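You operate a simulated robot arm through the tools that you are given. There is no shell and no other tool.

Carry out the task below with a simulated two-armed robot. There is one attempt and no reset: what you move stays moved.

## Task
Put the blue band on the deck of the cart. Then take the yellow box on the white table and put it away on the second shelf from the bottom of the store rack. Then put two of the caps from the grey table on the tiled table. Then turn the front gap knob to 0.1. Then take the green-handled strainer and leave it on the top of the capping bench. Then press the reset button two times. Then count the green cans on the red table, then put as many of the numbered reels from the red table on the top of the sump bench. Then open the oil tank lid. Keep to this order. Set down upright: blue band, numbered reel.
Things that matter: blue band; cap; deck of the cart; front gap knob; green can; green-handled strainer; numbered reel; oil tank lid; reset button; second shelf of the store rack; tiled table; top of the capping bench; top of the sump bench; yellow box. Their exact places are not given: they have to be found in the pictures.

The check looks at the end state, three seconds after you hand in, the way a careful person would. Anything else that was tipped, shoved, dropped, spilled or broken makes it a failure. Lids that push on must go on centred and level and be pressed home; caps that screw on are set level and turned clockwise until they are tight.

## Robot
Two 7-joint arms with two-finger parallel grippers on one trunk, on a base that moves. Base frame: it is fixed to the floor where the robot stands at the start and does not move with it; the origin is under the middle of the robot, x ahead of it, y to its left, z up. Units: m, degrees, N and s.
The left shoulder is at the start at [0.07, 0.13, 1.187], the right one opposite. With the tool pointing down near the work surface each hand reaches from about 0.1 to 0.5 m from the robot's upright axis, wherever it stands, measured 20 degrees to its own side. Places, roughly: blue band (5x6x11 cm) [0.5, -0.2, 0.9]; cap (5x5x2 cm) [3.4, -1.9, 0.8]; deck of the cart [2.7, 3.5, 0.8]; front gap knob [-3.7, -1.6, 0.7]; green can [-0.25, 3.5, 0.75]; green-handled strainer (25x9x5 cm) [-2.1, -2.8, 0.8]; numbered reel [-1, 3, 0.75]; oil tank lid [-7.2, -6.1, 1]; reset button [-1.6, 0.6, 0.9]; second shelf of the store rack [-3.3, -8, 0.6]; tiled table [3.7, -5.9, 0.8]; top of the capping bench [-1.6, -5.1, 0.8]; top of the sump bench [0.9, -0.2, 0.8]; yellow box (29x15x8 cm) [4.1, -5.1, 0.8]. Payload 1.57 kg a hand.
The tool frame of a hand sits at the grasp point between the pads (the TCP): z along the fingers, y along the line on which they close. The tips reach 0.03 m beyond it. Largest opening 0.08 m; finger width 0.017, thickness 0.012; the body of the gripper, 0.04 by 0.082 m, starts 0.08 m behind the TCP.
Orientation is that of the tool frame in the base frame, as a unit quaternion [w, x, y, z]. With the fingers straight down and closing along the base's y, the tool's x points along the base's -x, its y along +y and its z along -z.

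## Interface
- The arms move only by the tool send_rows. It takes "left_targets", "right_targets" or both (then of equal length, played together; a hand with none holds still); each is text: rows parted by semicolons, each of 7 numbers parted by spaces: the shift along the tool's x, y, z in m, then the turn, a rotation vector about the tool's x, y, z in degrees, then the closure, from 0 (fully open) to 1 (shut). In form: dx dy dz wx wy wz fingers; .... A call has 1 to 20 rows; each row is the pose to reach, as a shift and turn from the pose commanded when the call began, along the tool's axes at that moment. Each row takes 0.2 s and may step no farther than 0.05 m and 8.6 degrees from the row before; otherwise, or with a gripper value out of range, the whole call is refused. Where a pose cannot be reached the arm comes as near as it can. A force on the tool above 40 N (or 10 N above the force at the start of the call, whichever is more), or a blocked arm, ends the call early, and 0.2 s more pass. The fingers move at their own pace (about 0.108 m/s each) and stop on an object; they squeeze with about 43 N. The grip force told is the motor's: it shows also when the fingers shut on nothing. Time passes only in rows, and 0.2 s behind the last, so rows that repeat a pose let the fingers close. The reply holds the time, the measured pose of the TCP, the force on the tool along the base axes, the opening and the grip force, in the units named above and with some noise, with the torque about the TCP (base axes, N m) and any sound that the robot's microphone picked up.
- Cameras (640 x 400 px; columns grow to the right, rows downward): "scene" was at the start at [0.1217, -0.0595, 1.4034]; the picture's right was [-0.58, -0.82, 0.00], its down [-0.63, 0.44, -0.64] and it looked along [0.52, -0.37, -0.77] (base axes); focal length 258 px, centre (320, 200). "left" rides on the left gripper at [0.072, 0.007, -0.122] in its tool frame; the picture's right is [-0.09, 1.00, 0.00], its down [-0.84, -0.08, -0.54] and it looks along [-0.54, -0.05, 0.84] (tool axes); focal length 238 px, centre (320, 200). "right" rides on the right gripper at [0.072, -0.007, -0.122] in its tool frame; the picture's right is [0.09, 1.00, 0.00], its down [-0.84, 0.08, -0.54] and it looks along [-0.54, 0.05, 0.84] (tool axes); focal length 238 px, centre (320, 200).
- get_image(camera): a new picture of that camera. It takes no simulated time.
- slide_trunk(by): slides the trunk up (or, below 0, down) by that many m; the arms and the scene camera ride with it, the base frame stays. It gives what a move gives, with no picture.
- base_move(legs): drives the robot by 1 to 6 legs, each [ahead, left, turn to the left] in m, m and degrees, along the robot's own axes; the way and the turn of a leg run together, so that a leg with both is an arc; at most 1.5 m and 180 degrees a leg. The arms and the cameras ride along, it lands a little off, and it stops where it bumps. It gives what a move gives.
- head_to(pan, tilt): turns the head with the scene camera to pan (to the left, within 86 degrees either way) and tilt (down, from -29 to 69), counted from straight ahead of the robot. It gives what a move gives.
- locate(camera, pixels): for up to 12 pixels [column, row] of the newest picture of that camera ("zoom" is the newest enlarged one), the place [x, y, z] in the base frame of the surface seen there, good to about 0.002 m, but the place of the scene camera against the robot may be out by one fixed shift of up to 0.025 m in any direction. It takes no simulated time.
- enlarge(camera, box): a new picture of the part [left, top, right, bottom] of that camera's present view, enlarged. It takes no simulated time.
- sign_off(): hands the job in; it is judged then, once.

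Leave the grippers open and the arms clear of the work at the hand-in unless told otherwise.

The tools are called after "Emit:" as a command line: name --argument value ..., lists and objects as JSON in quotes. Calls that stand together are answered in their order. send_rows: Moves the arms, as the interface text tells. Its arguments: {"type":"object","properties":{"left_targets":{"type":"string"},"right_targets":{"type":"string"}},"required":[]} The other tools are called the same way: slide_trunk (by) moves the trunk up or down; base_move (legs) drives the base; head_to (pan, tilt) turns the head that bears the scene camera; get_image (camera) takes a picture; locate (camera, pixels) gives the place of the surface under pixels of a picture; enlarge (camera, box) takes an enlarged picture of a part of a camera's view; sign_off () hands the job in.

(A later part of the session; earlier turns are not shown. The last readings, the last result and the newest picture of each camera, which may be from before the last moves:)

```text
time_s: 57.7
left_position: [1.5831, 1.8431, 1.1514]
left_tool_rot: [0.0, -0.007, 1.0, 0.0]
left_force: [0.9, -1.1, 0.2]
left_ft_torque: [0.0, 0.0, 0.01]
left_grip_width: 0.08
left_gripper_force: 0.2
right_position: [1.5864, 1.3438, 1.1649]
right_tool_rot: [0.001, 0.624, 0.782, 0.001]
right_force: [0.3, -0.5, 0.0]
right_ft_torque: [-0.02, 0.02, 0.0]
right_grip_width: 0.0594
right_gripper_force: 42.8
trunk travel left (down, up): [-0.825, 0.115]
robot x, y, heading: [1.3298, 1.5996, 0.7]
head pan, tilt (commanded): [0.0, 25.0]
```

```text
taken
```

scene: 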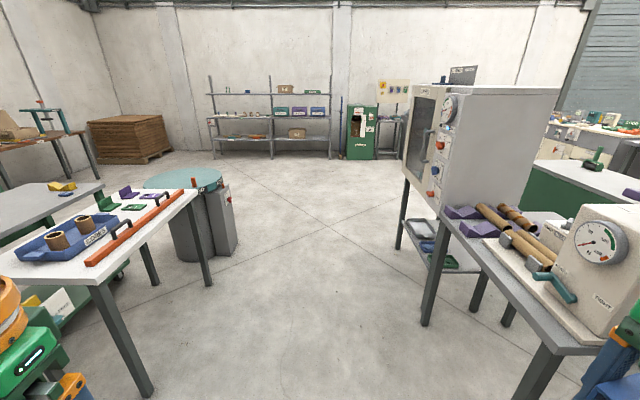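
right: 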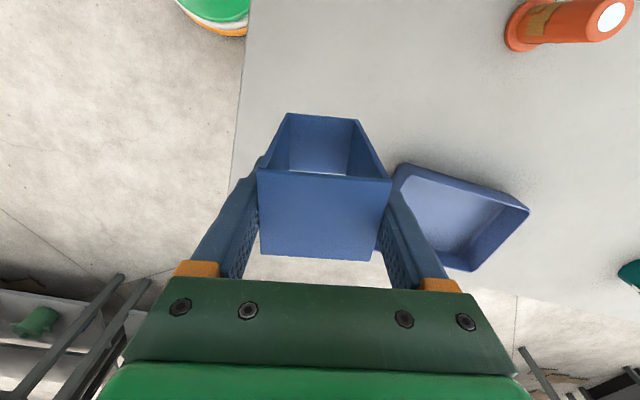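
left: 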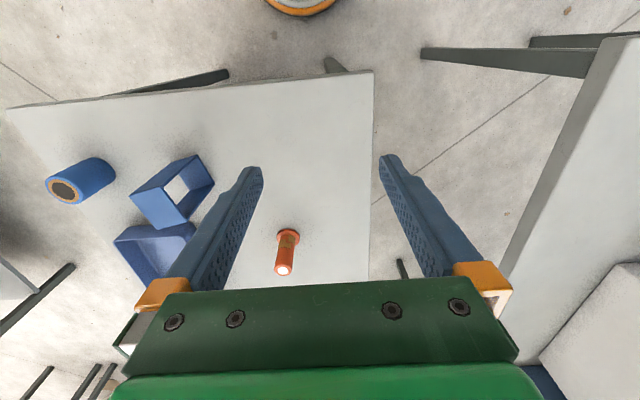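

The cart's grey deck is visible at about (50,205), with the white table before it and a drum machine at (205,220). I measure these.

Emit:
locate --camera "scene" --pixels '[[100, 187], [60, 187], [50, 205], [20, 220], [215, 185], [222, 240], [150, 180], [190, 195], [130, 160], [75, 150], [410, 270], [430, 250]]'

Emit:
enlarge --camera "scene" --box '[0, 130, 240, 280]'

```text
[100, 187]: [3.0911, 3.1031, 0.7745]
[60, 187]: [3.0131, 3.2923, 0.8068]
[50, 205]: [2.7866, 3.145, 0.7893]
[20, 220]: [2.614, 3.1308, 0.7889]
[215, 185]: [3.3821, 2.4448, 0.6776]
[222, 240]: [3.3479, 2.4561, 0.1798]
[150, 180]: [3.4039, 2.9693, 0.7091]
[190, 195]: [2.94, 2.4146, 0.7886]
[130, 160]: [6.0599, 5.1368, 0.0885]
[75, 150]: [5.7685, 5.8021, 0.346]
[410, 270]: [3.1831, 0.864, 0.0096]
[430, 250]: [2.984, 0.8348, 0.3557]
```

```text
2.67 times, centred on (120, 205) of scene
```

zoom: 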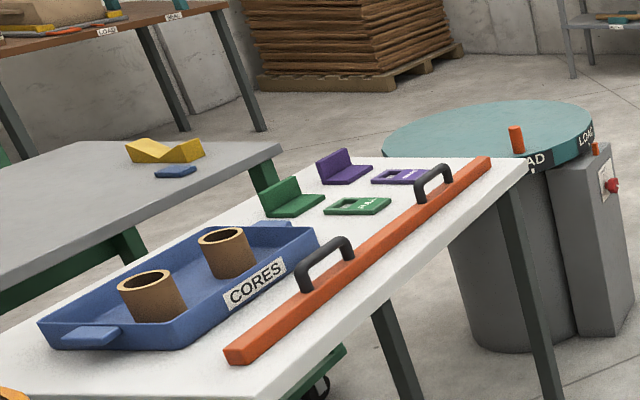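

The way is clear: I drive east to x≈4.2, turn left and go north to y≈3.4, then turn to face west to the cart's east end.

Emit:
base_move --legs '[[1.5, 0, -0.7], [1.4, 0, 0], [0, 0, 90], [1.5, 0, 0], [0.3, 0, 0], [0, 0, 90]]'

Emit:
get_image --camera "scene"

```text
time_s: 88.1
left_position: [3.9243, 3.1938, 1.1517]
left_tool_rot: [0.001, 0.999, 0.038, 0.001]
left_force: [0.4, 0.6, -0.8]
left_ft_torque: [-0.01, 0.01, 0.01]
left_grip_width: 0.08
left_gripper_force: 0.0
right_position: [3.8893, 3.6934, 1.1659]
right_tool_rot: [0.001, 0.8, -0.6, 0.0]
right_force: [-0.2, -0.3, -1.1]
right_ft_torque: [-0.04, 0.02, 0.06]
right_grip_width: 0.0591
right_gripper_force: 43.2
trunk travel left (down, up): [-0.825, 0.115]
robot x, y, heading: [4.1577, 3.449, -175.7]
head pan, tilt (commanded): [0.0, 25.0]
```

```text
taken
```

scene: 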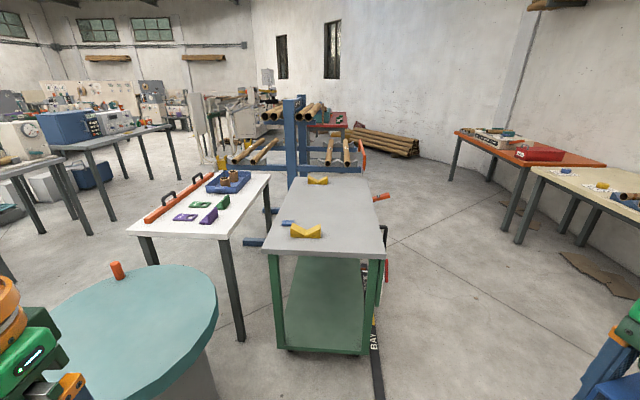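

Facing the cart now. The deck has two yellow V-blocks and a small blue piece on its left half; the right near part is free. I locate deck corners and the free spot.

Emit:
locate --camera "scene" --pixels '[[271, 250], [383, 254], [365, 182], [345, 235], [350, 245], [306, 235], [307, 226], [368, 300], [378, 320], [215, 320], [150, 270]]'

Emit:
enlarge --camera "scene" --box '[220, 150, 420, 275]'

```text
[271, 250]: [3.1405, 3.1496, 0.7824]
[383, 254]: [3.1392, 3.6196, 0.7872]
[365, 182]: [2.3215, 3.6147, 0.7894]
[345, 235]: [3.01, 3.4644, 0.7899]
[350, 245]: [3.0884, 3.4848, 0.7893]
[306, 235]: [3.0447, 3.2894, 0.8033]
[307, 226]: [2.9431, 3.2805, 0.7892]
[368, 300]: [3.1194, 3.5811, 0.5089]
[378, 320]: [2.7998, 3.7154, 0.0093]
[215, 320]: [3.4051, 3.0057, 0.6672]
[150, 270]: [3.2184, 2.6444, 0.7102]
```

```text
3.20 times, centred on (320, 212) of scene
```

zoom: 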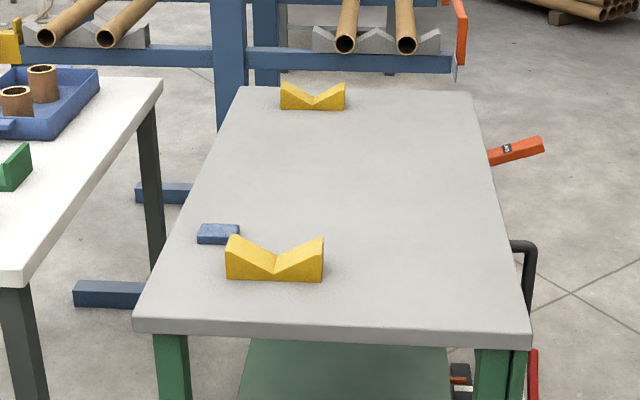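

Free spot chosen: about (3.00,3.48) on the deck (deck top about 0.78). I straighten the heading and drive 0.7 m closer.

Emit:
base_move --legs '[[0, 0, -4.3], [0.4, 0.03, 0], [0.32, 0.02, 0]]'

Emit:
head_to --pan -15 --tilt 60

Emit:
get_image --camera "scene"

Emit:
get_image --camera "right"

```text
time_s: 92.8
left_position: [3.186, 3.1617, 1.1525]
left_tool_rot: [0.0, 1.0, 0.003, -0.001]
left_force: [0.9, 0.3, -0.1]
left_ft_torque: [-0.02, 0.08, 0.0]
left_grip_width: 0.08
left_gripper_force: 0.1
right_position: [3.1863, 3.6618, 1.1666]
right_tool_rot: [0.001, 0.779, -0.627, -0.001]
right_force: [0.1, 0.9, -0.8]
right_ft_torque: [0.0, 0.01, 0.01]
right_grip_width: 0.0593
right_gripper_force: 43.1
trunk travel left (down, up): [-0.825, 0.115]
robot x, y, heading: [3.4344, 3.3957, -179.7]
head pan, tilt (commanded): [0.0, 25.0]
```

```text
time_s: 93.8
left_position: [3.1847, 3.1622, 1.1504]
left_tool_rot: [0.001, 1.0, 0.003, 0.0]
left_force: [0.2, -0.5, 0.0]
left_ft_torque: [0.01, 0.02, 0.02]
left_grip_width: 0.08
left_gripper_force: 0.0
right_position: [3.184, 3.6624, 1.1655]
right_tool_rot: [0.001, 0.779, -0.627, 0.0]
right_force: [-0.5, 1.9, -1.0]
right_ft_torque: [-0.01, 0.01, 0.04]
right_grip_width: 0.0594
right_gripper_force: 43.3
trunk travel left (down, up): [-0.825, 0.115]
robot x, y, heading: [3.4351, 3.398, -179.6]
head pan, tilt (commanded): [-15.0, 60.0]
```

```text
taken
```

scene: 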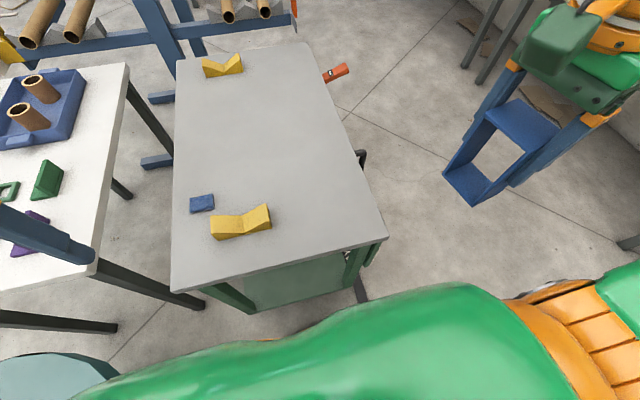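

```text
taken
```

right: 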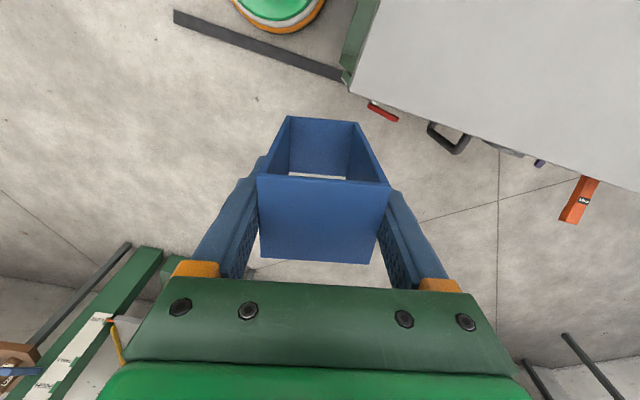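

I use the right camera for the deck's exact height and north edge (pixels (500,60), (360,80), (560,150)).

Emit:
locate --camera "right" --pixels '[[500, 60], [360, 82], [450, 60], [600, 120], [560, 155], [400, 40]]'

```text
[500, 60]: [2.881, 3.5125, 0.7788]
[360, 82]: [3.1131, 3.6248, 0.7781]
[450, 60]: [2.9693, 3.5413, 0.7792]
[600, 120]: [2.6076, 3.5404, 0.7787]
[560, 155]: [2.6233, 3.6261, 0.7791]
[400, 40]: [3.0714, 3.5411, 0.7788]
```

Deck height is 0.779, north edge y≈3.63, east edge ≈3.13. I lower the trunk 0.19, then carry the band over to (3.00,3.49).

Emit:
slide_trunk --by -0.19

Emit:
send_rows --right_targets "0.013 0.022 0 0 0 0 1; 0.026 0.044 0 0 0 0 1; 0.039 0.065 0 0 0 0 1; 0.051 0.087 0 0 0 0 1; 0.064 0.108 0 0 0 0 1; 0.077 0.13 0 0 0 0 1; 0.09 0.152 0 0 0 0 1; 0.103 0.173 0 0 0 0 1; 0.116 0.195 0 0 0 0 1; 0.1287 0.2166 0 0 0 0 1; 0.1287 0.2166 0 0 0 0 1"

Emit:
get_image --camera "right"

Emit:
get_image --camera "scene"

```text
time_s: 95.9
left_position: [3.1836, 3.1605, 0.9609]
left_tool_rot: [0.0, 1.0, 0.003, 0.0]
left_force: [-0.5, -0.3, -0.1]
left_ft_torque: [-0.02, -0.05, -0.01]
left_grip_width: 0.0805
left_gripper_force: 0.1
right_position: [3.1834, 3.6612, 0.9766]
right_tool_rot: [0.0, 0.779, -0.628, 0.0]
right_force: [0.2, -1.1, -0.1]
right_ft_torque: [0.0, -0.01, -0.01]
right_grip_width: 0.0591
right_gripper_force: 42.3
trunk travel left (down, up): [-0.635, 0.305]
robot x, y, heading: [3.4335, 3.4011, -179.8]
head pan, tilt (commanded): [-15.0, 60.0]
```

```text
time_s: 98.3
left_position: [3.1827, 3.1625, 0.9618]
left_tool_rot: [0.0, 1.0, 0.003, 0.0]
left_force: [0.1, -0.3, -0.2]
left_ft_torque: [0.0, 0.01, 0.02]
left_grip_width: 0.08
left_gripper_force: 0.1
right_position: [3.0616, 3.5509, 0.9658]
right_tool_rot: [0.0, 0.779, -0.628, 0.0]
right_force: [-0.7, -0.7, -0.7]
right_ft_torque: [0.02, 0.01, 0.03]
right_grip_width: 0.0591
right_gripper_force: 43.2
right hand out of reach, approached as far as the arm can: row 7, 8, 9, 10, 11
trunk travel left (down, up): [-0.635, 0.305]
robot x, y, heading: [3.4376, 3.4008, -179.7]
head pan, tilt (commanded): [-15.0, 60.0]
```

```text
taken
```

right: 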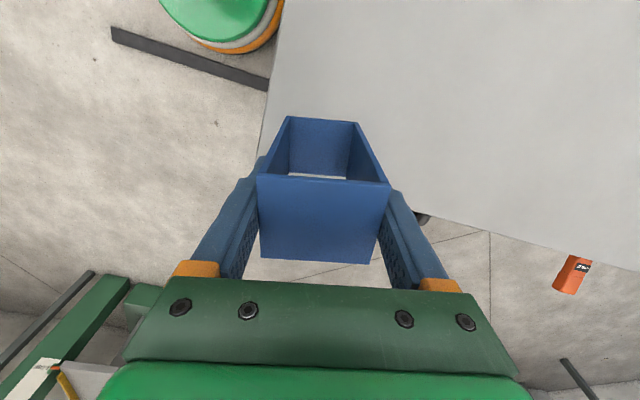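

```text
taken
```

scene: 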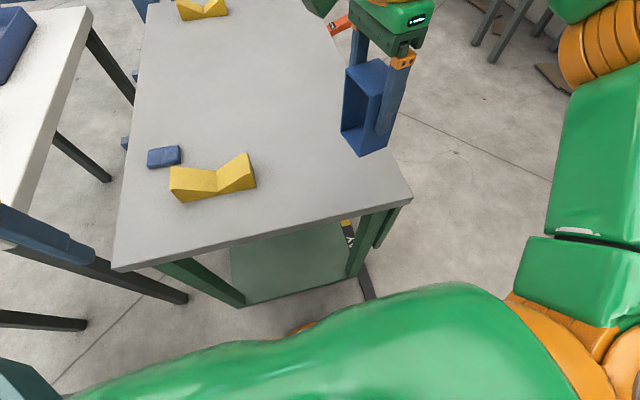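

The arm's reach is best about 14 cm below the shoulder; it stopped at (3.06,3.55). I lower 5 cm and see where it goes.

Emit:
send_rows --right_targets "0 0 0.02 0 0 0 1; 0 0 0.04 0 0 0 1; 0 0 0.05 0 0 0 1; 0 0 0.05 0 0 0 1"

```text
time_s: 99.3
left_position: [3.1827, 3.162, 0.9614]
left_tool_rot: [0.0, 1.0, 0.004, 0.001]
left_force: [-0.2, 0.0, -0.5]
left_ft_torque: [-0.02, 0.01, -0.02]
left_grip_width: 0.0801
left_gripper_force: 0.0
right_position: [3.0608, 3.5506, 0.9155]
right_tool_rot: [0.001, 0.779, -0.627, 0.0]
right_force: [0.1, -0.6, -0.1]
right_ft_torque: [0.0, 0.0, 0.01]
right_grip_width: 0.0592
right_gripper_force: 43.2
trunk travel left (down, up): [-0.635, 0.305]
robot x, y, heading: [3.4359, 3.4006, -180.0]
head pan, tilt (commanded): [-15.0, 60.0]
```

The commanded pose follows the clamped one. I move on toward (3.01,3.50) while lowering to 0.895.

Emit:
send_rows --right_targets "0.01 0.015 0.007 0 0 0 1; 0.02 0.03 0.014 0 0 0 1; 0.03 0.045 0.02 0 0 0 1; 0.038 0.06 0.02 0 0 0 1; 0.038 0.06 0.02 0 0 0 1"

Emit:
get_image --camera "right"

Emit:
get_image --camera "scene"

```text
time_s: 100.5
left_position: [3.1832, 3.1626, 0.9602]
left_tool_rot: [0.0, 1.0, 0.004, 0.001]
left_force: [-0.2, -0.6, 0.0]
left_ft_torque: [-0.01, 0.01, 0.0]
left_grip_width: 0.08
left_gripper_force: 0.0
right_position: [3.0481, 3.5347, 0.8934]
right_tool_rot: [0.002, 0.779, -0.627, -0.001]
right_force: [-0.7, -0.1, -0.7]
right_ft_torque: [0.01, -0.02, 0.01]
right_grip_width: 0.0592
right_gripper_force: 42.9
right hand out of reach, approached as far as the arm can: row 2, 3, 4, 5
trunk travel left (down, up): [-0.635, 0.305]
robot x, y, heading: [3.4363, 3.4011, -179.5]
head pan, tilt (commanded): [-15.0, 60.0]
```

```text
taken
```

right: 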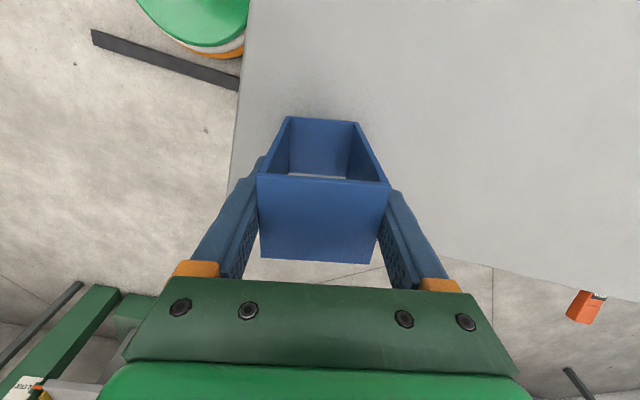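

```text
taken
```

scene: 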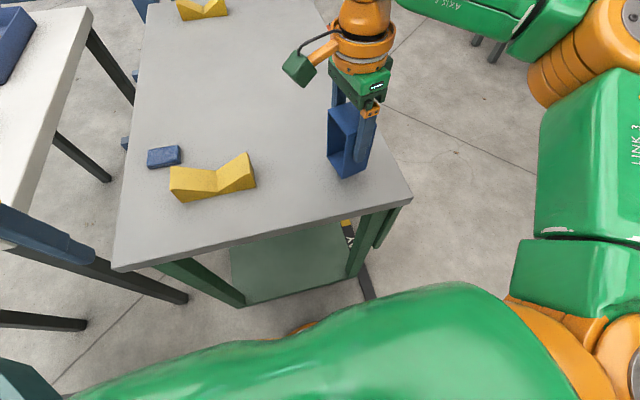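

The arm's limit again; instead I move the base 4 cm ahead and 3 cm left to bring the band well onto the deck.

Emit:
base_move --legs '[[0.04, 0.03, 0]]'

Emit:
send_rows --right_targets "0 0 0.01 0 0 0 1; 0 0 0.02 0 0 0 1; 0 0 0.027 0 0 0 1; 0 0 0.027 0 0 0 1"

Emit:
get_image --camera "right"

Emit:
get_image --camera "scene"

```text
time_s: 101.4
left_position: [3.1455, 3.1326, 0.9624]
left_tool_rot: [0.0, 1.0, 0.004, -0.001]
left_force: [0.6, 0.7, -0.7]
left_ft_torque: [0.01, 0.01, 0.01]
left_grip_width: 0.0796
left_gripper_force: 0.0
right_position: [3.0094, 3.5061, 0.894]
right_tool_rot: [0.003, 0.778, -0.628, -0.001]
right_force: [-0.4, -0.9, -1.1]
right_ft_torque: [0.03, 0.0, 0.01]
right_grip_width: 0.0592
right_gripper_force: 42.7
trunk travel left (down, up): [-0.635, 0.305]
robot x, y, heading: [3.3954, 3.3704, -179.7]
head pan, tilt (commanded): [-15.0, 60.0]
```

```text
time_s: 102.4
left_position: [3.1434, 3.1331, 0.9613]
left_tool_rot: [0.0, 1.0, 0.004, 0.0]
left_force: [0.2, -0.3, 0.2]
left_ft_torque: [-0.01, 0.01, -0.01]
left_grip_width: 0.0798
left_gripper_force: 0.1
right_position: [3.0089, 3.5046, 0.8664]
right_tool_rot: [0.002, 0.779, -0.627, 0.0]
right_force: [0.0, 0.1, -0.8]
right_ft_torque: [0.0, -0.01, 0.01]
right_grip_width: 0.0589
right_gripper_force: 43.1
trunk travel left (down, up): [-0.635, 0.305]
robot x, y, heading: [3.3968, 3.3675, -179.4]
head pan, tilt (commanded): [-15.0, 60.0]
```

```text
taken
```

right: 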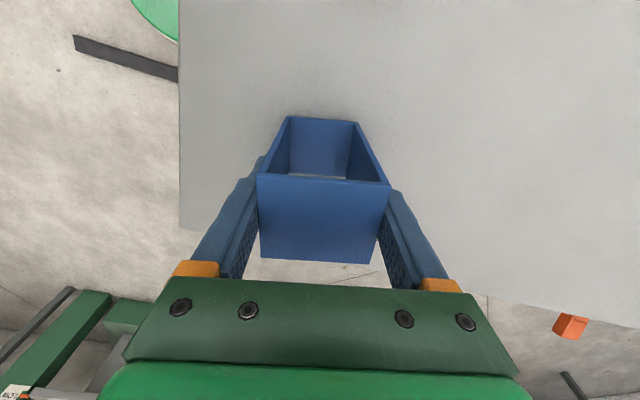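

```text
taken
```

scene: 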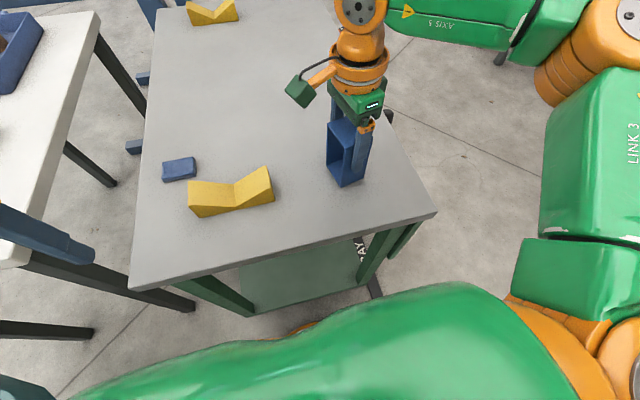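

Band is about 7 mm above the deck at (3.009,3.505). I lower gently the last bit.

Emit:
send_rows --right_targets "0 0 0.003 0 0 0 1; 0 0 0.005 0 0 0 1; 0 0 0.007 0 0 0 1; 0 0 0.008 0 0 0 1"

```text
time_s: 103.4
left_position: [3.1438, 3.132, 0.9618]
left_tool_rot: [0.0, 1.0, 0.004, 0.0]
left_force: [0.4, 0.8, -0.3]
left_ft_torque: [0.0, 0.03, 0.0]
left_grip_width: 0.08
left_gripper_force: 0.0
right_position: [3.0081, 3.5029, 0.8597]
right_tool_rot: [0.002, 0.779, -0.627, -0.001]
right_force: [-1.0, 1.5, 4.1]
right_ft_torque: [0.02, -0.1, 0.02]
right_grip_width: 0.0593
right_gripper_force: 42.9
trunk travel left (down, up): [-0.635, 0.305]
robot x, y, heading: [3.3955, 3.3672, -179.7]
head pan, tilt (commanded): [-15.0, 60.0]
```

Contact felt (4 N upward). I open the fingers slowly and then rise straight up.

Emit:
send_rows --right_targets "0 0 -0.001 0 0 0 0.6; 0 0 -0.001 0 0 0 0.2; 0 0 -0.001 0 0 0 0; 0 0 -0.001 0 0 0 0; 0 0 -0.015 0 0 0 0; 0 0 -0.035 0 0 0 0; 0 0 -0.06 0 0 0 0; 0 0 -0.09 0 0 0 0; 0 0 -0.1 0 0 0 0"

Emit:
get_image --camera "right"

Emit:
get_image --camera "scene"

```text
time_s: 105.4
left_position: [3.145, 3.1328, 0.9618]
left_tool_rot: [0.0, 1.0, 0.004, 0.0]
left_force: [0.5, 0.1, 0.3]
left_ft_torque: [-0.01, 0.0, -0.01]
left_grip_width: 0.0802
left_gripper_force: 0.1
right_position: [3.0115, 3.5274, 0.9551]
right_tool_rot: [0.003, 0.778, -0.629, 0.0]
right_force: [0.5, -0.1, -0.1]
right_ft_torque: [-0.04, 0.03, 0.0]
right_grip_width: 0.08
right_gripper_force: 0.1
right hand out of reach, approached as far as the arm can: row 7, 8, 9
trunk travel left (down, up): [-0.635, 0.305]
robot x, y, heading: [3.3963, 3.3673, -179.9]
head pan, tilt (commanded): [-15.0, 60.0]
```

```text
taken
```

right: 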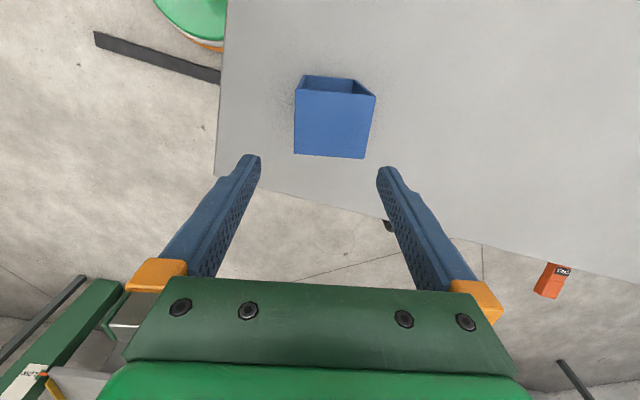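

```text
taken
```

scene: 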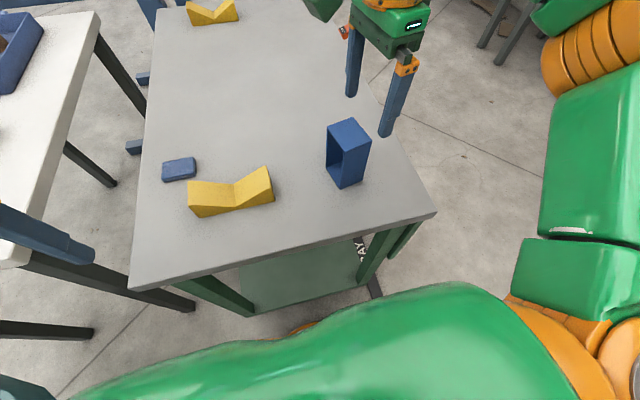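

The band stands upright on the cart deck. Next is the yellow box. I raise the trunk, back out, and pull the right hand in.

Emit:
slide_trunk --by 0.19

Emit:
base_move --legs '[[-0.75, 0, 0]]'

Emit:
send_rows --right_targets "0 -0.03 0 0 0 -8 0; -0.01 -0.06 0 0 0 -16 0; -0.02 -0.09 0 0 0 -24 0; -0.03 -0.12 0 0 0 -32 0; -0.04 -0.13 0 0 0 -40 0; -0.04 -0.13 0 0 0 -48 0; -0.04 -0.13 0 0 0 -56 0; -0.04 -0.13 0 0 0 -64 0; -0.04 -0.13 0 0 0 -72 0; -0.04 -0.13 0 0 0 -78 0; -0.04 -0.13 0 0 0 -78 0"

Emit:
head_to --pan 0 --tilt 25

Emit:
get_image --camera "scene"

```text
time_s: 107.5
left_position: [3.1444, 3.1312, 1.1511]
left_tool_rot: [0.0, 1.0, 0.003, 0.0]
left_force: [-0.3, 0.5, -0.1]
left_ft_torque: [-0.01, 0.03, 0.0]
left_grip_width: 0.08
left_gripper_force: 0.1
right_position: [3.0108, 3.527, 1.1466]
right_tool_rot: [0.003, 0.778, -0.628, 0.0]
right_force: [0.0, 0.9, 0.8]
right_ft_torque: [0.05, -0.02, -0.01]
right_grip_width: 0.08
right_gripper_force: 0.1
trunk travel left (down, up): [-0.825, 0.115]
robot x, y, heading: [3.3947, 3.3695, -179.8]
head pan, tilt (commanded): [-15.0, 60.0]
```

```text
time_s: 111.6
left_position: [3.8984, 3.1338, 1.1518]
left_tool_rot: [0.0, 1.0, 0.001, 0.0]
left_force: [0.2, 0.3, -0.5]
left_ft_torque: [0.0, -0.02, -0.01]
left_grip_width: 0.0798
left_gripper_force: 0.1
right_position: [3.767, 3.5315, 1.1459]
right_tool_rot: [0.003, 0.776, -0.631, 0.0]
right_force: [-0.1, -0.8, -0.6]
right_ft_torque: [0.0, -0.02, 0.01]
right_grip_width: 0.0801
right_gripper_force: 0.0
trunk travel left (down, up): [-0.825, 0.115]
robot x, y, heading: [4.1534, 3.3697, -180.0]
head pan, tilt (commanded): [-15.0, 60.0]
```

```text
time_s: 114.0
left_position: [3.8996, 3.1361, 1.1517]
left_tool_rot: [0.0, 1.0, 0.001, 0.0]
left_force: [-0.1, -0.6, -0.6]
left_ft_torque: [0.0, -0.02, 0.0]
left_grip_width: 0.08
left_gripper_force: 0.1
right_position: [3.8881, 3.5957, 1.1446]
right_tool_rot: [0.002, 1.0, -0.001, -0.003]
right_force: [0.0, -0.7, 0.8]
right_ft_torque: [-0.03, 0.0, 0.03]
right_grip_width: 0.08
right_gripper_force: 0.0
trunk travel left (down, up): [-0.825, 0.115]
robot x, y, heading: [4.1529, 3.3722, -180.1]
head pan, tilt (commanded): [-15.0, 60.0]
```

```text
time_s: 115.0
left_position: [3.8994, 3.1342, 1.152]
left_tool_rot: [0.0, 1.0, 0.001, 0.0]
left_force: [-0.1, 0.6, -0.8]
left_ft_torque: [-0.01, 0.0, -0.02]
left_grip_width: 0.08
left_gripper_force: 0.1
right_position: [3.8889, 3.596, 1.1443]
right_tool_rot: [0.002, 1.0, -0.003, -0.002]
right_force: [0.3, 0.9, 0.0]
right_ft_torque: [0.01, -0.01, 0.01]
right_grip_width: 0.08
right_gripper_force: 0.0
trunk travel left (down, up): [-0.825, 0.115]
robot x, y, heading: [4.1535, 3.3702, -180.0]
head pan, tilt (commanded): [0.0, 25.0]
```

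```text
taken
```

scene: 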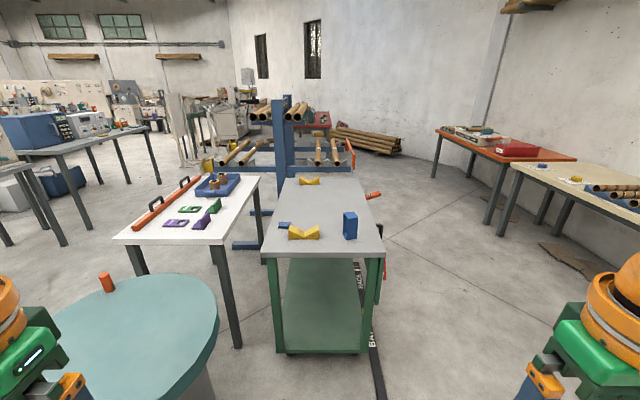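

The band stands well on the cart. Now I turn left 90° to face south (-y) and look at the way.

Emit:
base_move --legs '[[0, 0, 90], [1.5, 0, 0]]'

Emit:
get_image --camera "scene"

Emit:
locate --camera "scene" --pixels '[[320, 250], [320, 200], [320, 150], [320, 120], [200, 150], [200, 200], [450, 150], [450, 200], [100, 150], [550, 150], [260, 120], [380, 120]]'

```text
time_s: 126.1
left_position: [4.3738, 1.6393, 1.1516]
left_tool_rot: [0.0, 0.706, 0.708, -0.001]
left_force: [0.0, 0.4, 0.5]
left_ft_torque: [0.0, 0.01, 0.03]
left_grip_width: 0.08
left_gripper_force: 0.0
right_position: [3.9133, 1.6256, 1.145]
right_tool_rot: [0.003, 0.708, 0.706, 0.001]
right_force: [-0.5, 0.3, -0.6]
right_ft_torque: [0.02, 0.01, 0.01]
right_grip_width: 0.0801
right_gripper_force: 0.1
trunk travel left (down, up): [-0.825, 0.115]
robot x, y, heading: [4.1372, 1.8947, -90.0]
head pan, tilt (commanded): [0.0, 25.0]
```

```text
taken
```

scene: 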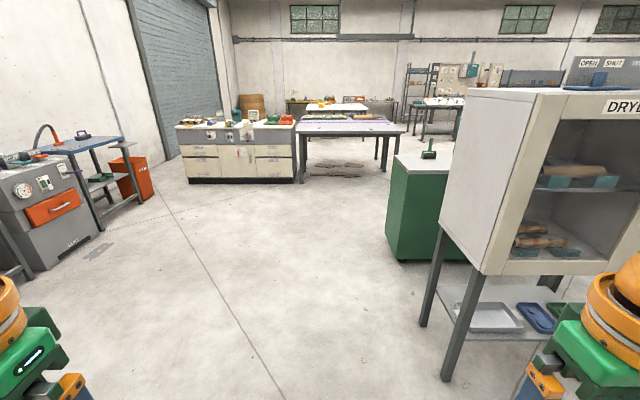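

```text
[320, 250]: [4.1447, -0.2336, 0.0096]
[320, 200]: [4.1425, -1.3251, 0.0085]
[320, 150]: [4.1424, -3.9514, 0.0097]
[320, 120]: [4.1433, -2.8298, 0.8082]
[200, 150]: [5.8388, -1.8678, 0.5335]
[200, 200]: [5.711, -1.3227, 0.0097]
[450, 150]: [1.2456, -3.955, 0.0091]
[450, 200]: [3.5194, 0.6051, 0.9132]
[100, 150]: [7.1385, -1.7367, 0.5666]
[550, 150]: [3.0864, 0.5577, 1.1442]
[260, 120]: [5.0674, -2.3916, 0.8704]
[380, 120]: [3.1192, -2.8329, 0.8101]
```

A counter and the grey table (caps) with a purple table block the direct way; the green cabinet is at right. I measure the gaps between cabinet, grey table and counter.

Emit:
locate --camera "scene" --pixels '[[398, 258], [387, 232], [465, 255], [296, 180], [301, 182], [297, 128], [405, 130], [384, 170], [420, 140], [360, 105], [340, 120], [178, 182]]'

Emit:
enlarge --camera "scene" --box '[160, 70, 480, 270]'

```text
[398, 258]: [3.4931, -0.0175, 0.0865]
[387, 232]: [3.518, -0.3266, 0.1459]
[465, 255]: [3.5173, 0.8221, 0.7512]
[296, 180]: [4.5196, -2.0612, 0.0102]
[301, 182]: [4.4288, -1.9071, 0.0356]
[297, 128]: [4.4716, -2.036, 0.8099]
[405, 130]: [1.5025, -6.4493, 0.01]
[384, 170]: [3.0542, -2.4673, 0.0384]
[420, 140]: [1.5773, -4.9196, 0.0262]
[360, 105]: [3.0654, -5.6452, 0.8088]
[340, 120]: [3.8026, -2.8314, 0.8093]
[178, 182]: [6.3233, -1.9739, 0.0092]
```

```text
2.00 times, centred on (320, 170) of scene
```

zoom: 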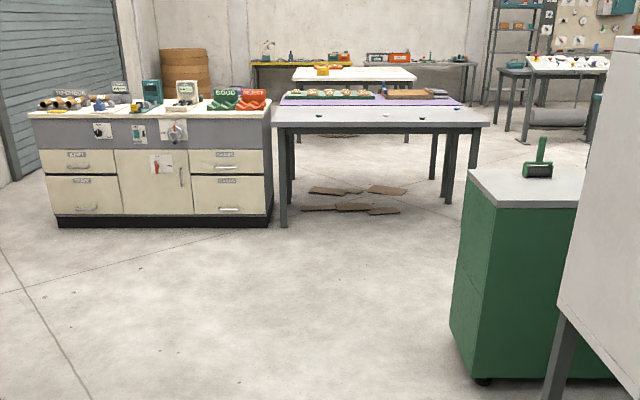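

Path: south to y≈-0.95, then west through the 1.5 m gap between the cabinet and the grey table to x≈2.3, then south.

Emit:
base_move --legs '[[1.5, 0, 0], [1.35, 0, 0]]'

Emit:
head_to --pan -60 --tilt 25

Emit:
get_image --camera "scene"

Emit:
locate --camera "scene" --pixels '[[320, 200], [320, 250], [320, 300], [200, 200], [450, 200], [250, 150], [400, 150], [100, 200], [500, 250], [100, 300]]'

```text
time_s: 139.8
left_position: [4.327, -1.2014, 1.1515]
left_tool_rot: [0.001, 0.717, 0.697, -0.001]
left_force: [-0.8, 0.0, -0.1]
left_ft_torque: [0.01, -0.01, 0.02]
left_grip_width: 0.0801
left_gripper_force: 0.1
right_position: [3.8657, -1.2005, 1.1441]
right_tool_rot: [0.003, 0.719, 0.695, 0.0]
right_force: [0.4, -0.3, -0.3]
right_ft_torque: [-0.02, -0.01, 0.01]
right_grip_width: 0.0799
right_gripper_force: 0.1
trunk travel left (down, up): [-0.825, 0.115]
robot x, y, heading: [4.0997, -0.9437, -91.7]
head pan, tilt (commanded): [0.0, 25.0]
```

```text
time_s: 141.1
left_position: [4.3273, -1.2015, 1.1502]
left_tool_rot: [0.0, 0.716, 0.698, -0.001]
left_force: [0.7, -0.7, 0.3]
left_ft_torque: [0.0, -0.02, 0.0]
left_grip_width: 0.08
left_gripper_force: 0.2
right_position: [3.866, -1.2006, 1.1444]
right_tool_rot: [0.003, 0.719, 0.695, 0.001]
right_force: [0.0, -1.2, -0.3]
right_ft_torque: [-0.03, -0.03, -0.01]
right_grip_width: 0.0801
right_gripper_force: 0.1
trunk travel left (down, up): [-0.825, 0.115]
robot x, y, heading: [4.0984, -0.9433, -91.5]
head pan, tilt (commanded): [-60.0, 25.0]
```

```text
taken
```

scene: 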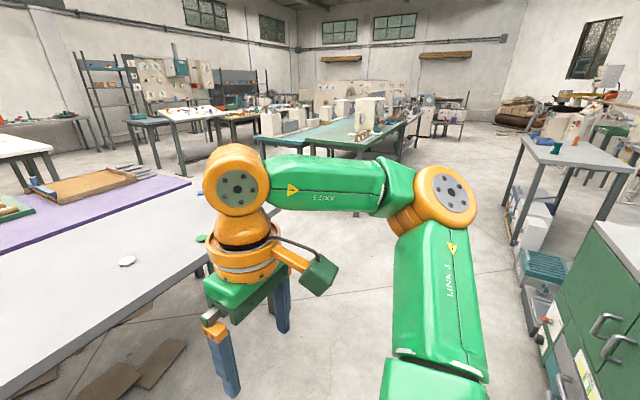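

```text
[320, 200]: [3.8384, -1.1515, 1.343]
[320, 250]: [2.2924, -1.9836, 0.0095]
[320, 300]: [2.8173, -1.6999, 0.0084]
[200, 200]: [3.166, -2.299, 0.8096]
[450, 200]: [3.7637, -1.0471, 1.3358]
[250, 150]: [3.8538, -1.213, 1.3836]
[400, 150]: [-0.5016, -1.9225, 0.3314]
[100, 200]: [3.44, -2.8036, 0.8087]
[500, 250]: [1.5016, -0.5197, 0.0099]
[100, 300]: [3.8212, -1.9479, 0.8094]
```

The aisle to the west is clear. I strafe right (west) 1.85 m to x≈2.25.

Emit:
base_move --legs '[[0, -1.0, 1.6], [0, -0.85, 0]]'

Emit:
head_to --pan 0 --tilt 25

Emit:
get_image --camera "scene"

Emit:
locate --camera "scene" --pixels '[[320, 150], [320, 200], [320, 250], [200, 200], [150, 200], [450, 200], [100, 200], [500, 200], [250, 150], [400, 150], [260, 120], [380, 130]]'

```text
time_s: 150.3
left_position: [2.5115, -1.1597, 1.1511]
left_tool_rot: [0.0, 0.715, 0.7, 0.0]
left_force: [-0.9, -0.3, -0.6]
left_ft_torque: [-0.02, 0.02, 0.0]
left_grip_width: 0.08
left_gripper_force: 0.2
right_position: [2.049, -1.1615, 1.1449]
right_tool_rot: [0.003, 0.716, 0.698, 0.0]
right_force: [0.4, -1.1, 0.8]
right_ft_torque: [0.0, -0.04, 0.02]
right_grip_width: 0.08
right_gripper_force: 0.0
trunk travel left (down, up): [-0.825, 0.115]
robot x, y, heading: [2.2808, -0.9009, -90.9]
head pan, tilt (commanded): [-60.0, 25.0]
```

```text
time_s: 151.6
left_position: [2.5105, -1.1605, 1.1516]
left_tool_rot: [0.001, 0.714, 0.701, 0.0]
left_force: [0.6, 0.4, 0.8]
left_ft_torque: [0.0, 0.0, -0.03]
left_grip_width: 0.08
left_gripper_force: 0.1
right_position: [2.0497, -1.1629, 1.1458]
right_tool_rot: [0.004, 0.716, 0.698, 0.001]
right_force: [1.6, 0.0, 0.5]
right_ft_torque: [0.01, -0.01, -0.01]
right_grip_width: 0.08
right_gripper_force: 0.0
trunk travel left (down, up): [-0.825, 0.115]
robot x, y, heading: [2.2753, -0.8974, -91.2]
head pan, tilt (commanded): [0.0, 25.0]
```

```text
taken
```

scene: 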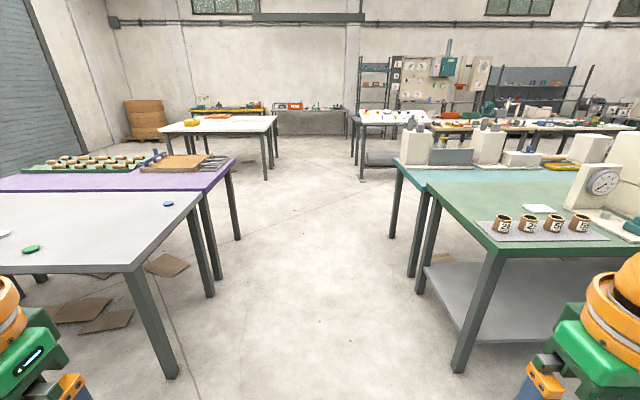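

```text
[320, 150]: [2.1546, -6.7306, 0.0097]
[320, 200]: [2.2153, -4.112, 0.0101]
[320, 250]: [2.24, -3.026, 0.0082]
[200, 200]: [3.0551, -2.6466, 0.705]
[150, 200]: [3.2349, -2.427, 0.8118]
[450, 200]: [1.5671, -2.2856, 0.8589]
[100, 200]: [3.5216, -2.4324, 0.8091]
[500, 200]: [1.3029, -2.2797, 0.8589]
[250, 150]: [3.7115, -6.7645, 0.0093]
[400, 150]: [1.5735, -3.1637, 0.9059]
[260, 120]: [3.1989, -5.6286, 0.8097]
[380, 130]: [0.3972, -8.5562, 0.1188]
```

The aisle south is open. I drive 3.2 m south.

Emit:
base_move --legs '[[1.5, 0, 1.0], [1.5, 0, 0], [0.2, 0, 0]]'

Emit:
head_to --pan 40 --tilt 25

Emit:
get_image --camera "scene"

Emit:
enlarge --camera "scene" --box '[160, 70, 480, 270]'

```text
time_s: 167.1
left_position: [2.4717, -4.3222, 1.1538]
left_tool_rot: [0.0, 0.712, 0.703, -0.001]
left_force: [0.3, 0.1, -0.1]
left_ft_torque: [0.01, 0.04, 0.03]
left_grip_width: 0.08
left_gripper_force: 0.0
right_position: [2.0098, -4.328, 1.1447]
right_tool_rot: [0.004, 0.714, 0.7, -0.001]
right_force: [-0.4, 0.2, 0.8]
right_ft_torque: [0.0, -0.01, 0.01]
right_grip_width: 0.0801
right_gripper_force: 0.1
trunk travel left (down, up): [-0.825, 0.115]
robot x, y, heading: [2.2401, -4.0679, -90.8]
head pan, tilt (commanded): [0.0, 25.0]
```

```text
time_s: 168.2
left_position: [2.4727, -4.3257, 1.1514]
left_tool_rot: [0.0, 0.711, 0.703, 0.0]
left_force: [0.2, 0.0, 0.3]
left_ft_torque: [0.01, 0.01, -0.02]
left_grip_width: 0.08
left_gripper_force: 0.0
right_position: [2.0101, -4.3301, 1.1443]
right_tool_rot: [0.003, 0.714, 0.7, 0.0]
right_force: [-0.5, -0.2, 0.0]
right_ft_torque: [0.0, -0.01, -0.01]
right_grip_width: 0.08
right_gripper_force: 0.1
trunk travel left (down, up): [-0.825, 0.115]
robot x, y, heading: [2.2363, -4.0688, -90.6]
head pan, tilt (commanded): [40.0, 25.0]
```

```text
taken
```

scene: 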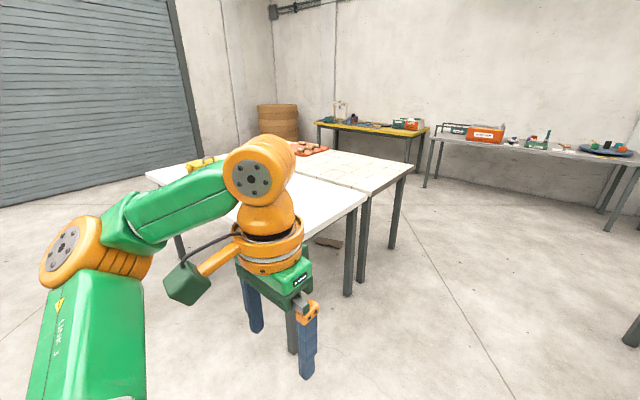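

```text
2.00 times, centred on (320, 170) of scene
```

zoom: 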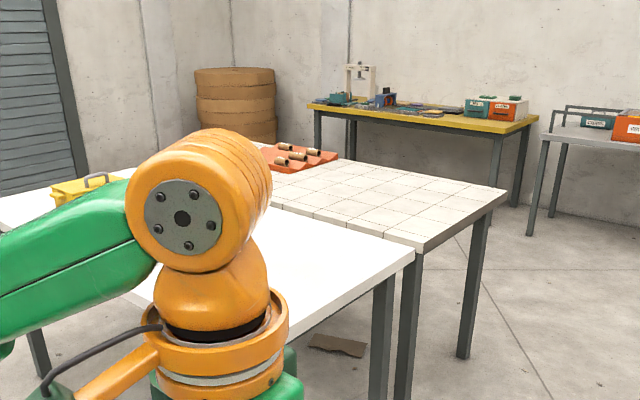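

The yellow box (with a carrying handle on top) stands on the white table; the tiled table is right behind it. I strafe left (east) to x≈4.1 in the corridor north of the white table.

Emit:
base_move --legs '[[0, 1.0, 0.6], [0, 0.85, 0]]'

Emit:
head_to --pan 0 --tilt 35

Emit:
get_image --camera "scene"

Emit:
enlarge --camera "scene" --box '[160, 50, 480, 250]'

```text
time_s: 177.5
left_position: [4.3366, -4.2923, 1.152]
left_tool_rot: [0.0, 0.699, 0.715, 0.0]
left_force: [-0.6, -0.2, 0.0]
left_ft_torque: [0.01, -0.01, 0.02]
left_grip_width: 0.0801
left_gripper_force: 0.1
right_position: [3.8766, -4.3156, 1.1445]
right_tool_rot: [0.004, 0.701, 0.713, 0.001]
right_force: [-0.1, -0.4, -0.2]
right_ft_torque: [0.02, 0.0, 0.0]
right_grip_width: 0.0799
right_gripper_force: 0.1
trunk travel left (down, up): [-0.825, 0.115]
robot x, y, heading: [4.0983, -4.046, -88.7]
head pan, tilt (commanded): [40.0, 25.0]
```

```text
time_s: 178.6
left_position: [4.3387, -4.2925, 1.1515]
left_tool_rot: [0.0, 0.698, 0.716, 0.0]
left_force: [0.4, 0.9, -0.1]
left_ft_torque: [-0.04, 0.01, 0.0]
left_grip_width: 0.0798
left_gripper_force: 0.1
right_position: [3.8768, -4.315, 1.1442]
right_tool_rot: [0.003, 0.701, 0.714, 0.001]
right_force: [-0.5, -0.2, 1.3]
right_ft_torque: [0.01, 0.0, 0.03]
right_grip_width: 0.0799
right_gripper_force: 0.1
trunk travel left (down, up): [-0.825, 0.115]
robot x, y, heading: [4.098, -4.0453, -88.9]
head pan, tilt (commanded): [0.0, 35.0]
```

```text
taken
```

scene: 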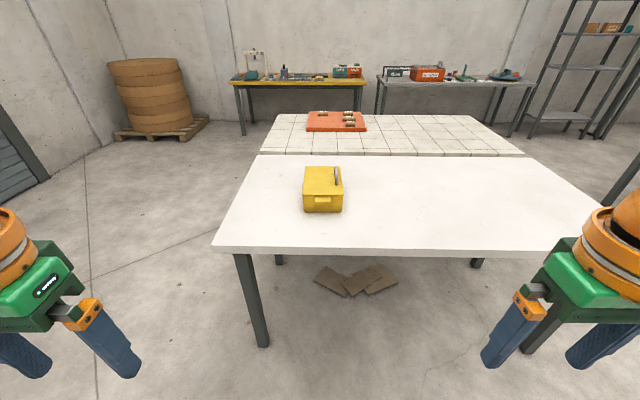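

```text
2.00 times, centred on (320, 150) of scene
```

zoom: 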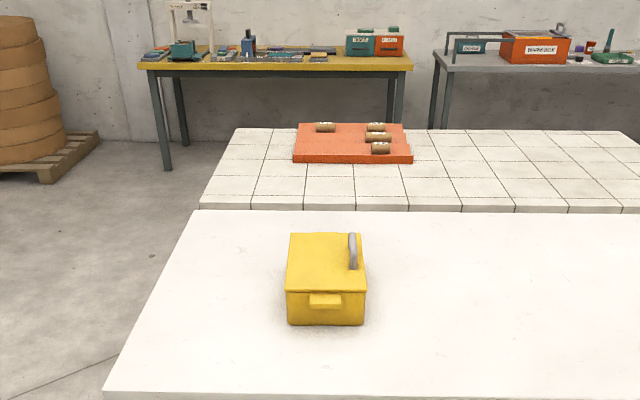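

I see the yellow box with a handle on its right side. I measure the table edge and the box, then get closer.

Emit:
locate --camera "zoom" --pixels '[[290, 240], [362, 240], [288, 290], [364, 290], [325, 265], [353, 236], [352, 268], [326, 300], [300, 335], [130, 385], [330, 390], [195, 215]]'

Emit:
enlarge --camera "scene" --box '[280, 150, 368, 220]'

```text
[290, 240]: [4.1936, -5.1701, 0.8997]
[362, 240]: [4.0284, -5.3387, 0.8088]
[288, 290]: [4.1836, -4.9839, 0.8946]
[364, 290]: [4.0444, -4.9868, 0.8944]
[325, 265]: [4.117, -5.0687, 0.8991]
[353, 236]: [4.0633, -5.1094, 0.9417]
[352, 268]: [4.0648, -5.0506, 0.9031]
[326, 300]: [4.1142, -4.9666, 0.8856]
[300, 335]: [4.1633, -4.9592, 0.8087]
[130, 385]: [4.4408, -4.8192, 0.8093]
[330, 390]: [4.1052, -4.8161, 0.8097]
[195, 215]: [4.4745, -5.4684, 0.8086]
```

```text
5.71 times, centred on (324, 185) of scene
```

zoom: 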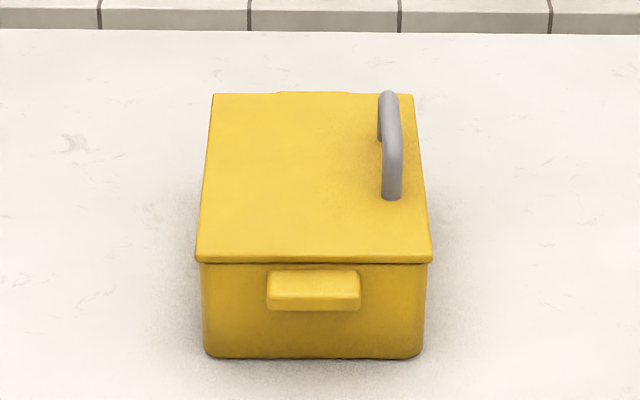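

The box has ledge tabs at both ends and an off-centre handle on the lid. Before deciding on the grasp, I look toward the store rack at (-3.3,-8) from here (pan about -63°).

Emit:
head_to --pan -63 --tilt 10

Emit:
get_image --camera "scene"

Emit:
enlarge --camera "scene" --box '[240, 130, 400, 230]'

```text
time_s: 179.9
left_position: [4.3375, -4.2927, 1.1516]
left_tool_rot: [0.0, 0.698, 0.716, 0.0]
left_force: [0.1, 0.4, -0.8]
left_ft_torque: [0.01, -0.01, 0.02]
left_grip_width: 0.0801
left_gripper_force: 0.0
right_position: [3.8769, -4.314, 1.1442]
right_tool_rot: [0.003, 0.701, 0.714, 0.0]
right_force: [-0.5, -0.2, 0.1]
right_ft_torque: [-0.01, 0.01, 0.03]
right_grip_width: 0.0801
right_gripper_force: 0.1
trunk travel left (down, up): [-0.825, 0.115]
robot x, y, heading: [4.0983, -4.0477, -88.7]
head pan, tilt (commanded): [-63.0, 10.0]
```

```text
taken
```

scene: 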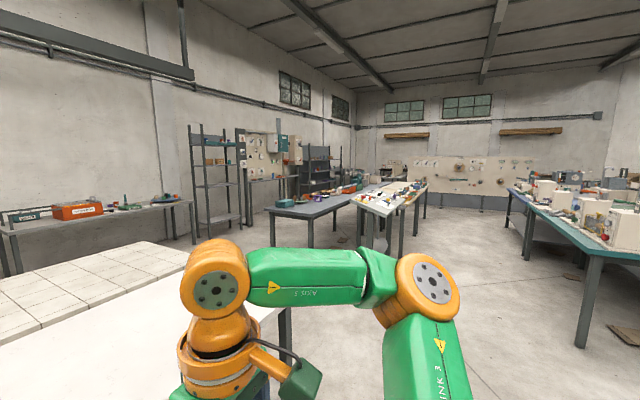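

```text
4.00 times, centred on (320, 180) of scene
```

zoom: 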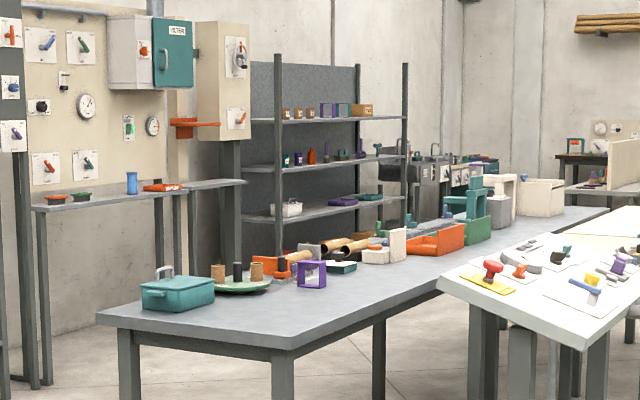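

The rack is visible behind benches with shelves roughly 0.4 m apart, so the box should go in with the handle near the front and a tilted gripper. I drive closer to the white table: 0.5 m ahead and 0.1 m left.

Emit:
base_move --legs '[[0.5, 0.1, -1.3]]'

Emit:
head_to --pan -10 --tilt 60

Emit:
get_image --camera "scene"

Emit:
get_image --camera "right"

```text
time_s: 182.9
left_position: [4.4342, -4.805, 1.1514]
left_tool_rot: [0.001, 0.709, 0.706, 0.0]
left_force: [-0.1, -0.4, 0.4]
left_ft_torque: [0.01, -0.01, -0.01]
left_grip_width: 0.0802
left_gripper_force: 0.1
right_position: [3.9718, -4.8141, 1.1453]
right_tool_rot: [0.004, 0.711, 0.703, 0.001]
right_force: [0.1, -0.6, -0.2]
right_ft_torque: [-0.03, 0.03, 0.05]
right_grip_width: 0.0803
right_gripper_force: 0.0
trunk travel left (down, up): [-0.825, 0.115]
robot x, y, heading: [4.198, -4.5525, -90.5]
head pan, tilt (commanded): [-63.0, 10.0]
```

```text
time_s: 184.1
left_position: [4.4334, -4.8076, 1.151]
left_tool_rot: [0.0, 0.709, 0.705, 0.0]
left_force: [0.1, 0.0, 0.5]
left_ft_torque: [-0.01, 0.01, 0.01]
left_grip_width: 0.0801
left_gripper_force: 0.0
right_position: [3.9734, -4.8159, 1.1455]
right_tool_rot: [0.003, 0.711, 0.703, 0.0]
right_force: [0.2, -0.2, 0.2]
right_ft_torque: [-0.01, 0.0, 0.01]
right_grip_width: 0.0798
right_gripper_force: 0.0
trunk travel left (down, up): [-0.825, 0.115]
robot x, y, heading: [4.1996, -4.5499, -90.5]
head pan, tilt (commanded): [-10.0, 60.0]
```

```text
taken
```

scene: 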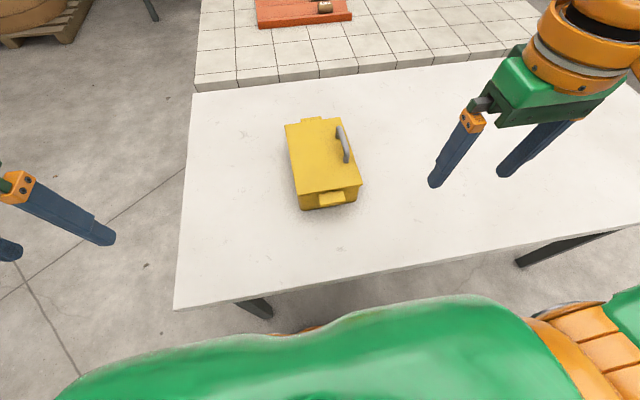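

```text
taken
```

right: 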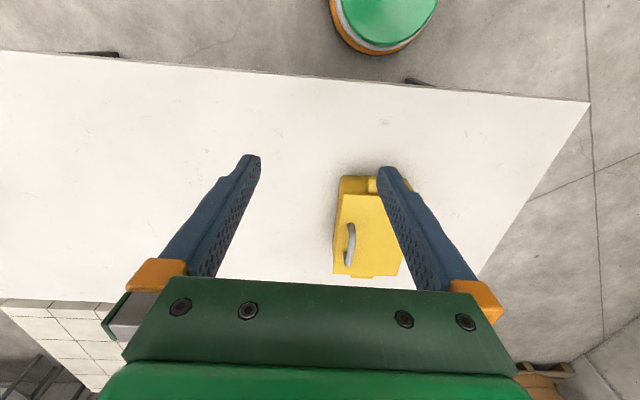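

I locate the handle and lid corners with the right camera (handle about (350,228) to (348,262)).

Emit:
enlarge --camera "right" --box '[310, 160, 430, 290]'

Emit:
locate --camera "right" --pixels '[[346, 196], [375, 200], [397, 273], [335, 271], [352, 227], [353, 240], [350, 255], [347, 263], [365, 235], [300, 150], [360, 165], [395, 30]]'

Emit:
locate --camera "scene" --pixels '[[338, 128], [343, 143], [347, 158], [287, 127], [340, 121], [299, 190], [357, 184], [313, 120], [332, 195], [240, 293], [470, 262], [560, 245]]'

```text
3.08 times, centred on (370, 225) of right
```

zoom: 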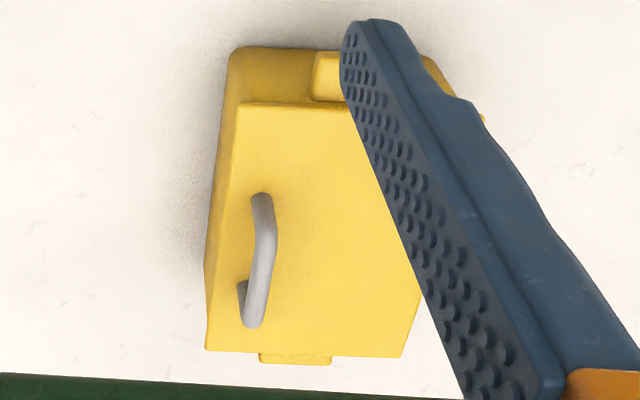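

```text
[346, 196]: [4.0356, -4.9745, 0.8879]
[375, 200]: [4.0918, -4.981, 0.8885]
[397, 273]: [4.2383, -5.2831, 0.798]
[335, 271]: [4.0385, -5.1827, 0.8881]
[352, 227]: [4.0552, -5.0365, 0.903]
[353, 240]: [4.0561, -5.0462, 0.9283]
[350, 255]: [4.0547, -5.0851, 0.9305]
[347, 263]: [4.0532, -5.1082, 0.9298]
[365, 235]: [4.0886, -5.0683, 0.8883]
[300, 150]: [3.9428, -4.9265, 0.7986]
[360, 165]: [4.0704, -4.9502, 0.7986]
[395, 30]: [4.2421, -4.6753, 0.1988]
```

```text
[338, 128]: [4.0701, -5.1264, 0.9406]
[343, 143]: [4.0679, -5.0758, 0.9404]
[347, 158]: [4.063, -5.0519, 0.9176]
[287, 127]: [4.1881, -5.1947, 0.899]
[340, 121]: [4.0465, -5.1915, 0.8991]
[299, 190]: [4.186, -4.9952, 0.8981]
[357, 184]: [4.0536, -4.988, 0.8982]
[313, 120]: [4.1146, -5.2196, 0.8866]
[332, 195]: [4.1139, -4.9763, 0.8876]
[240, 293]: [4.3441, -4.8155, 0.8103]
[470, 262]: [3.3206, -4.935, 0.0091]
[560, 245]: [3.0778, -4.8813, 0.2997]
```

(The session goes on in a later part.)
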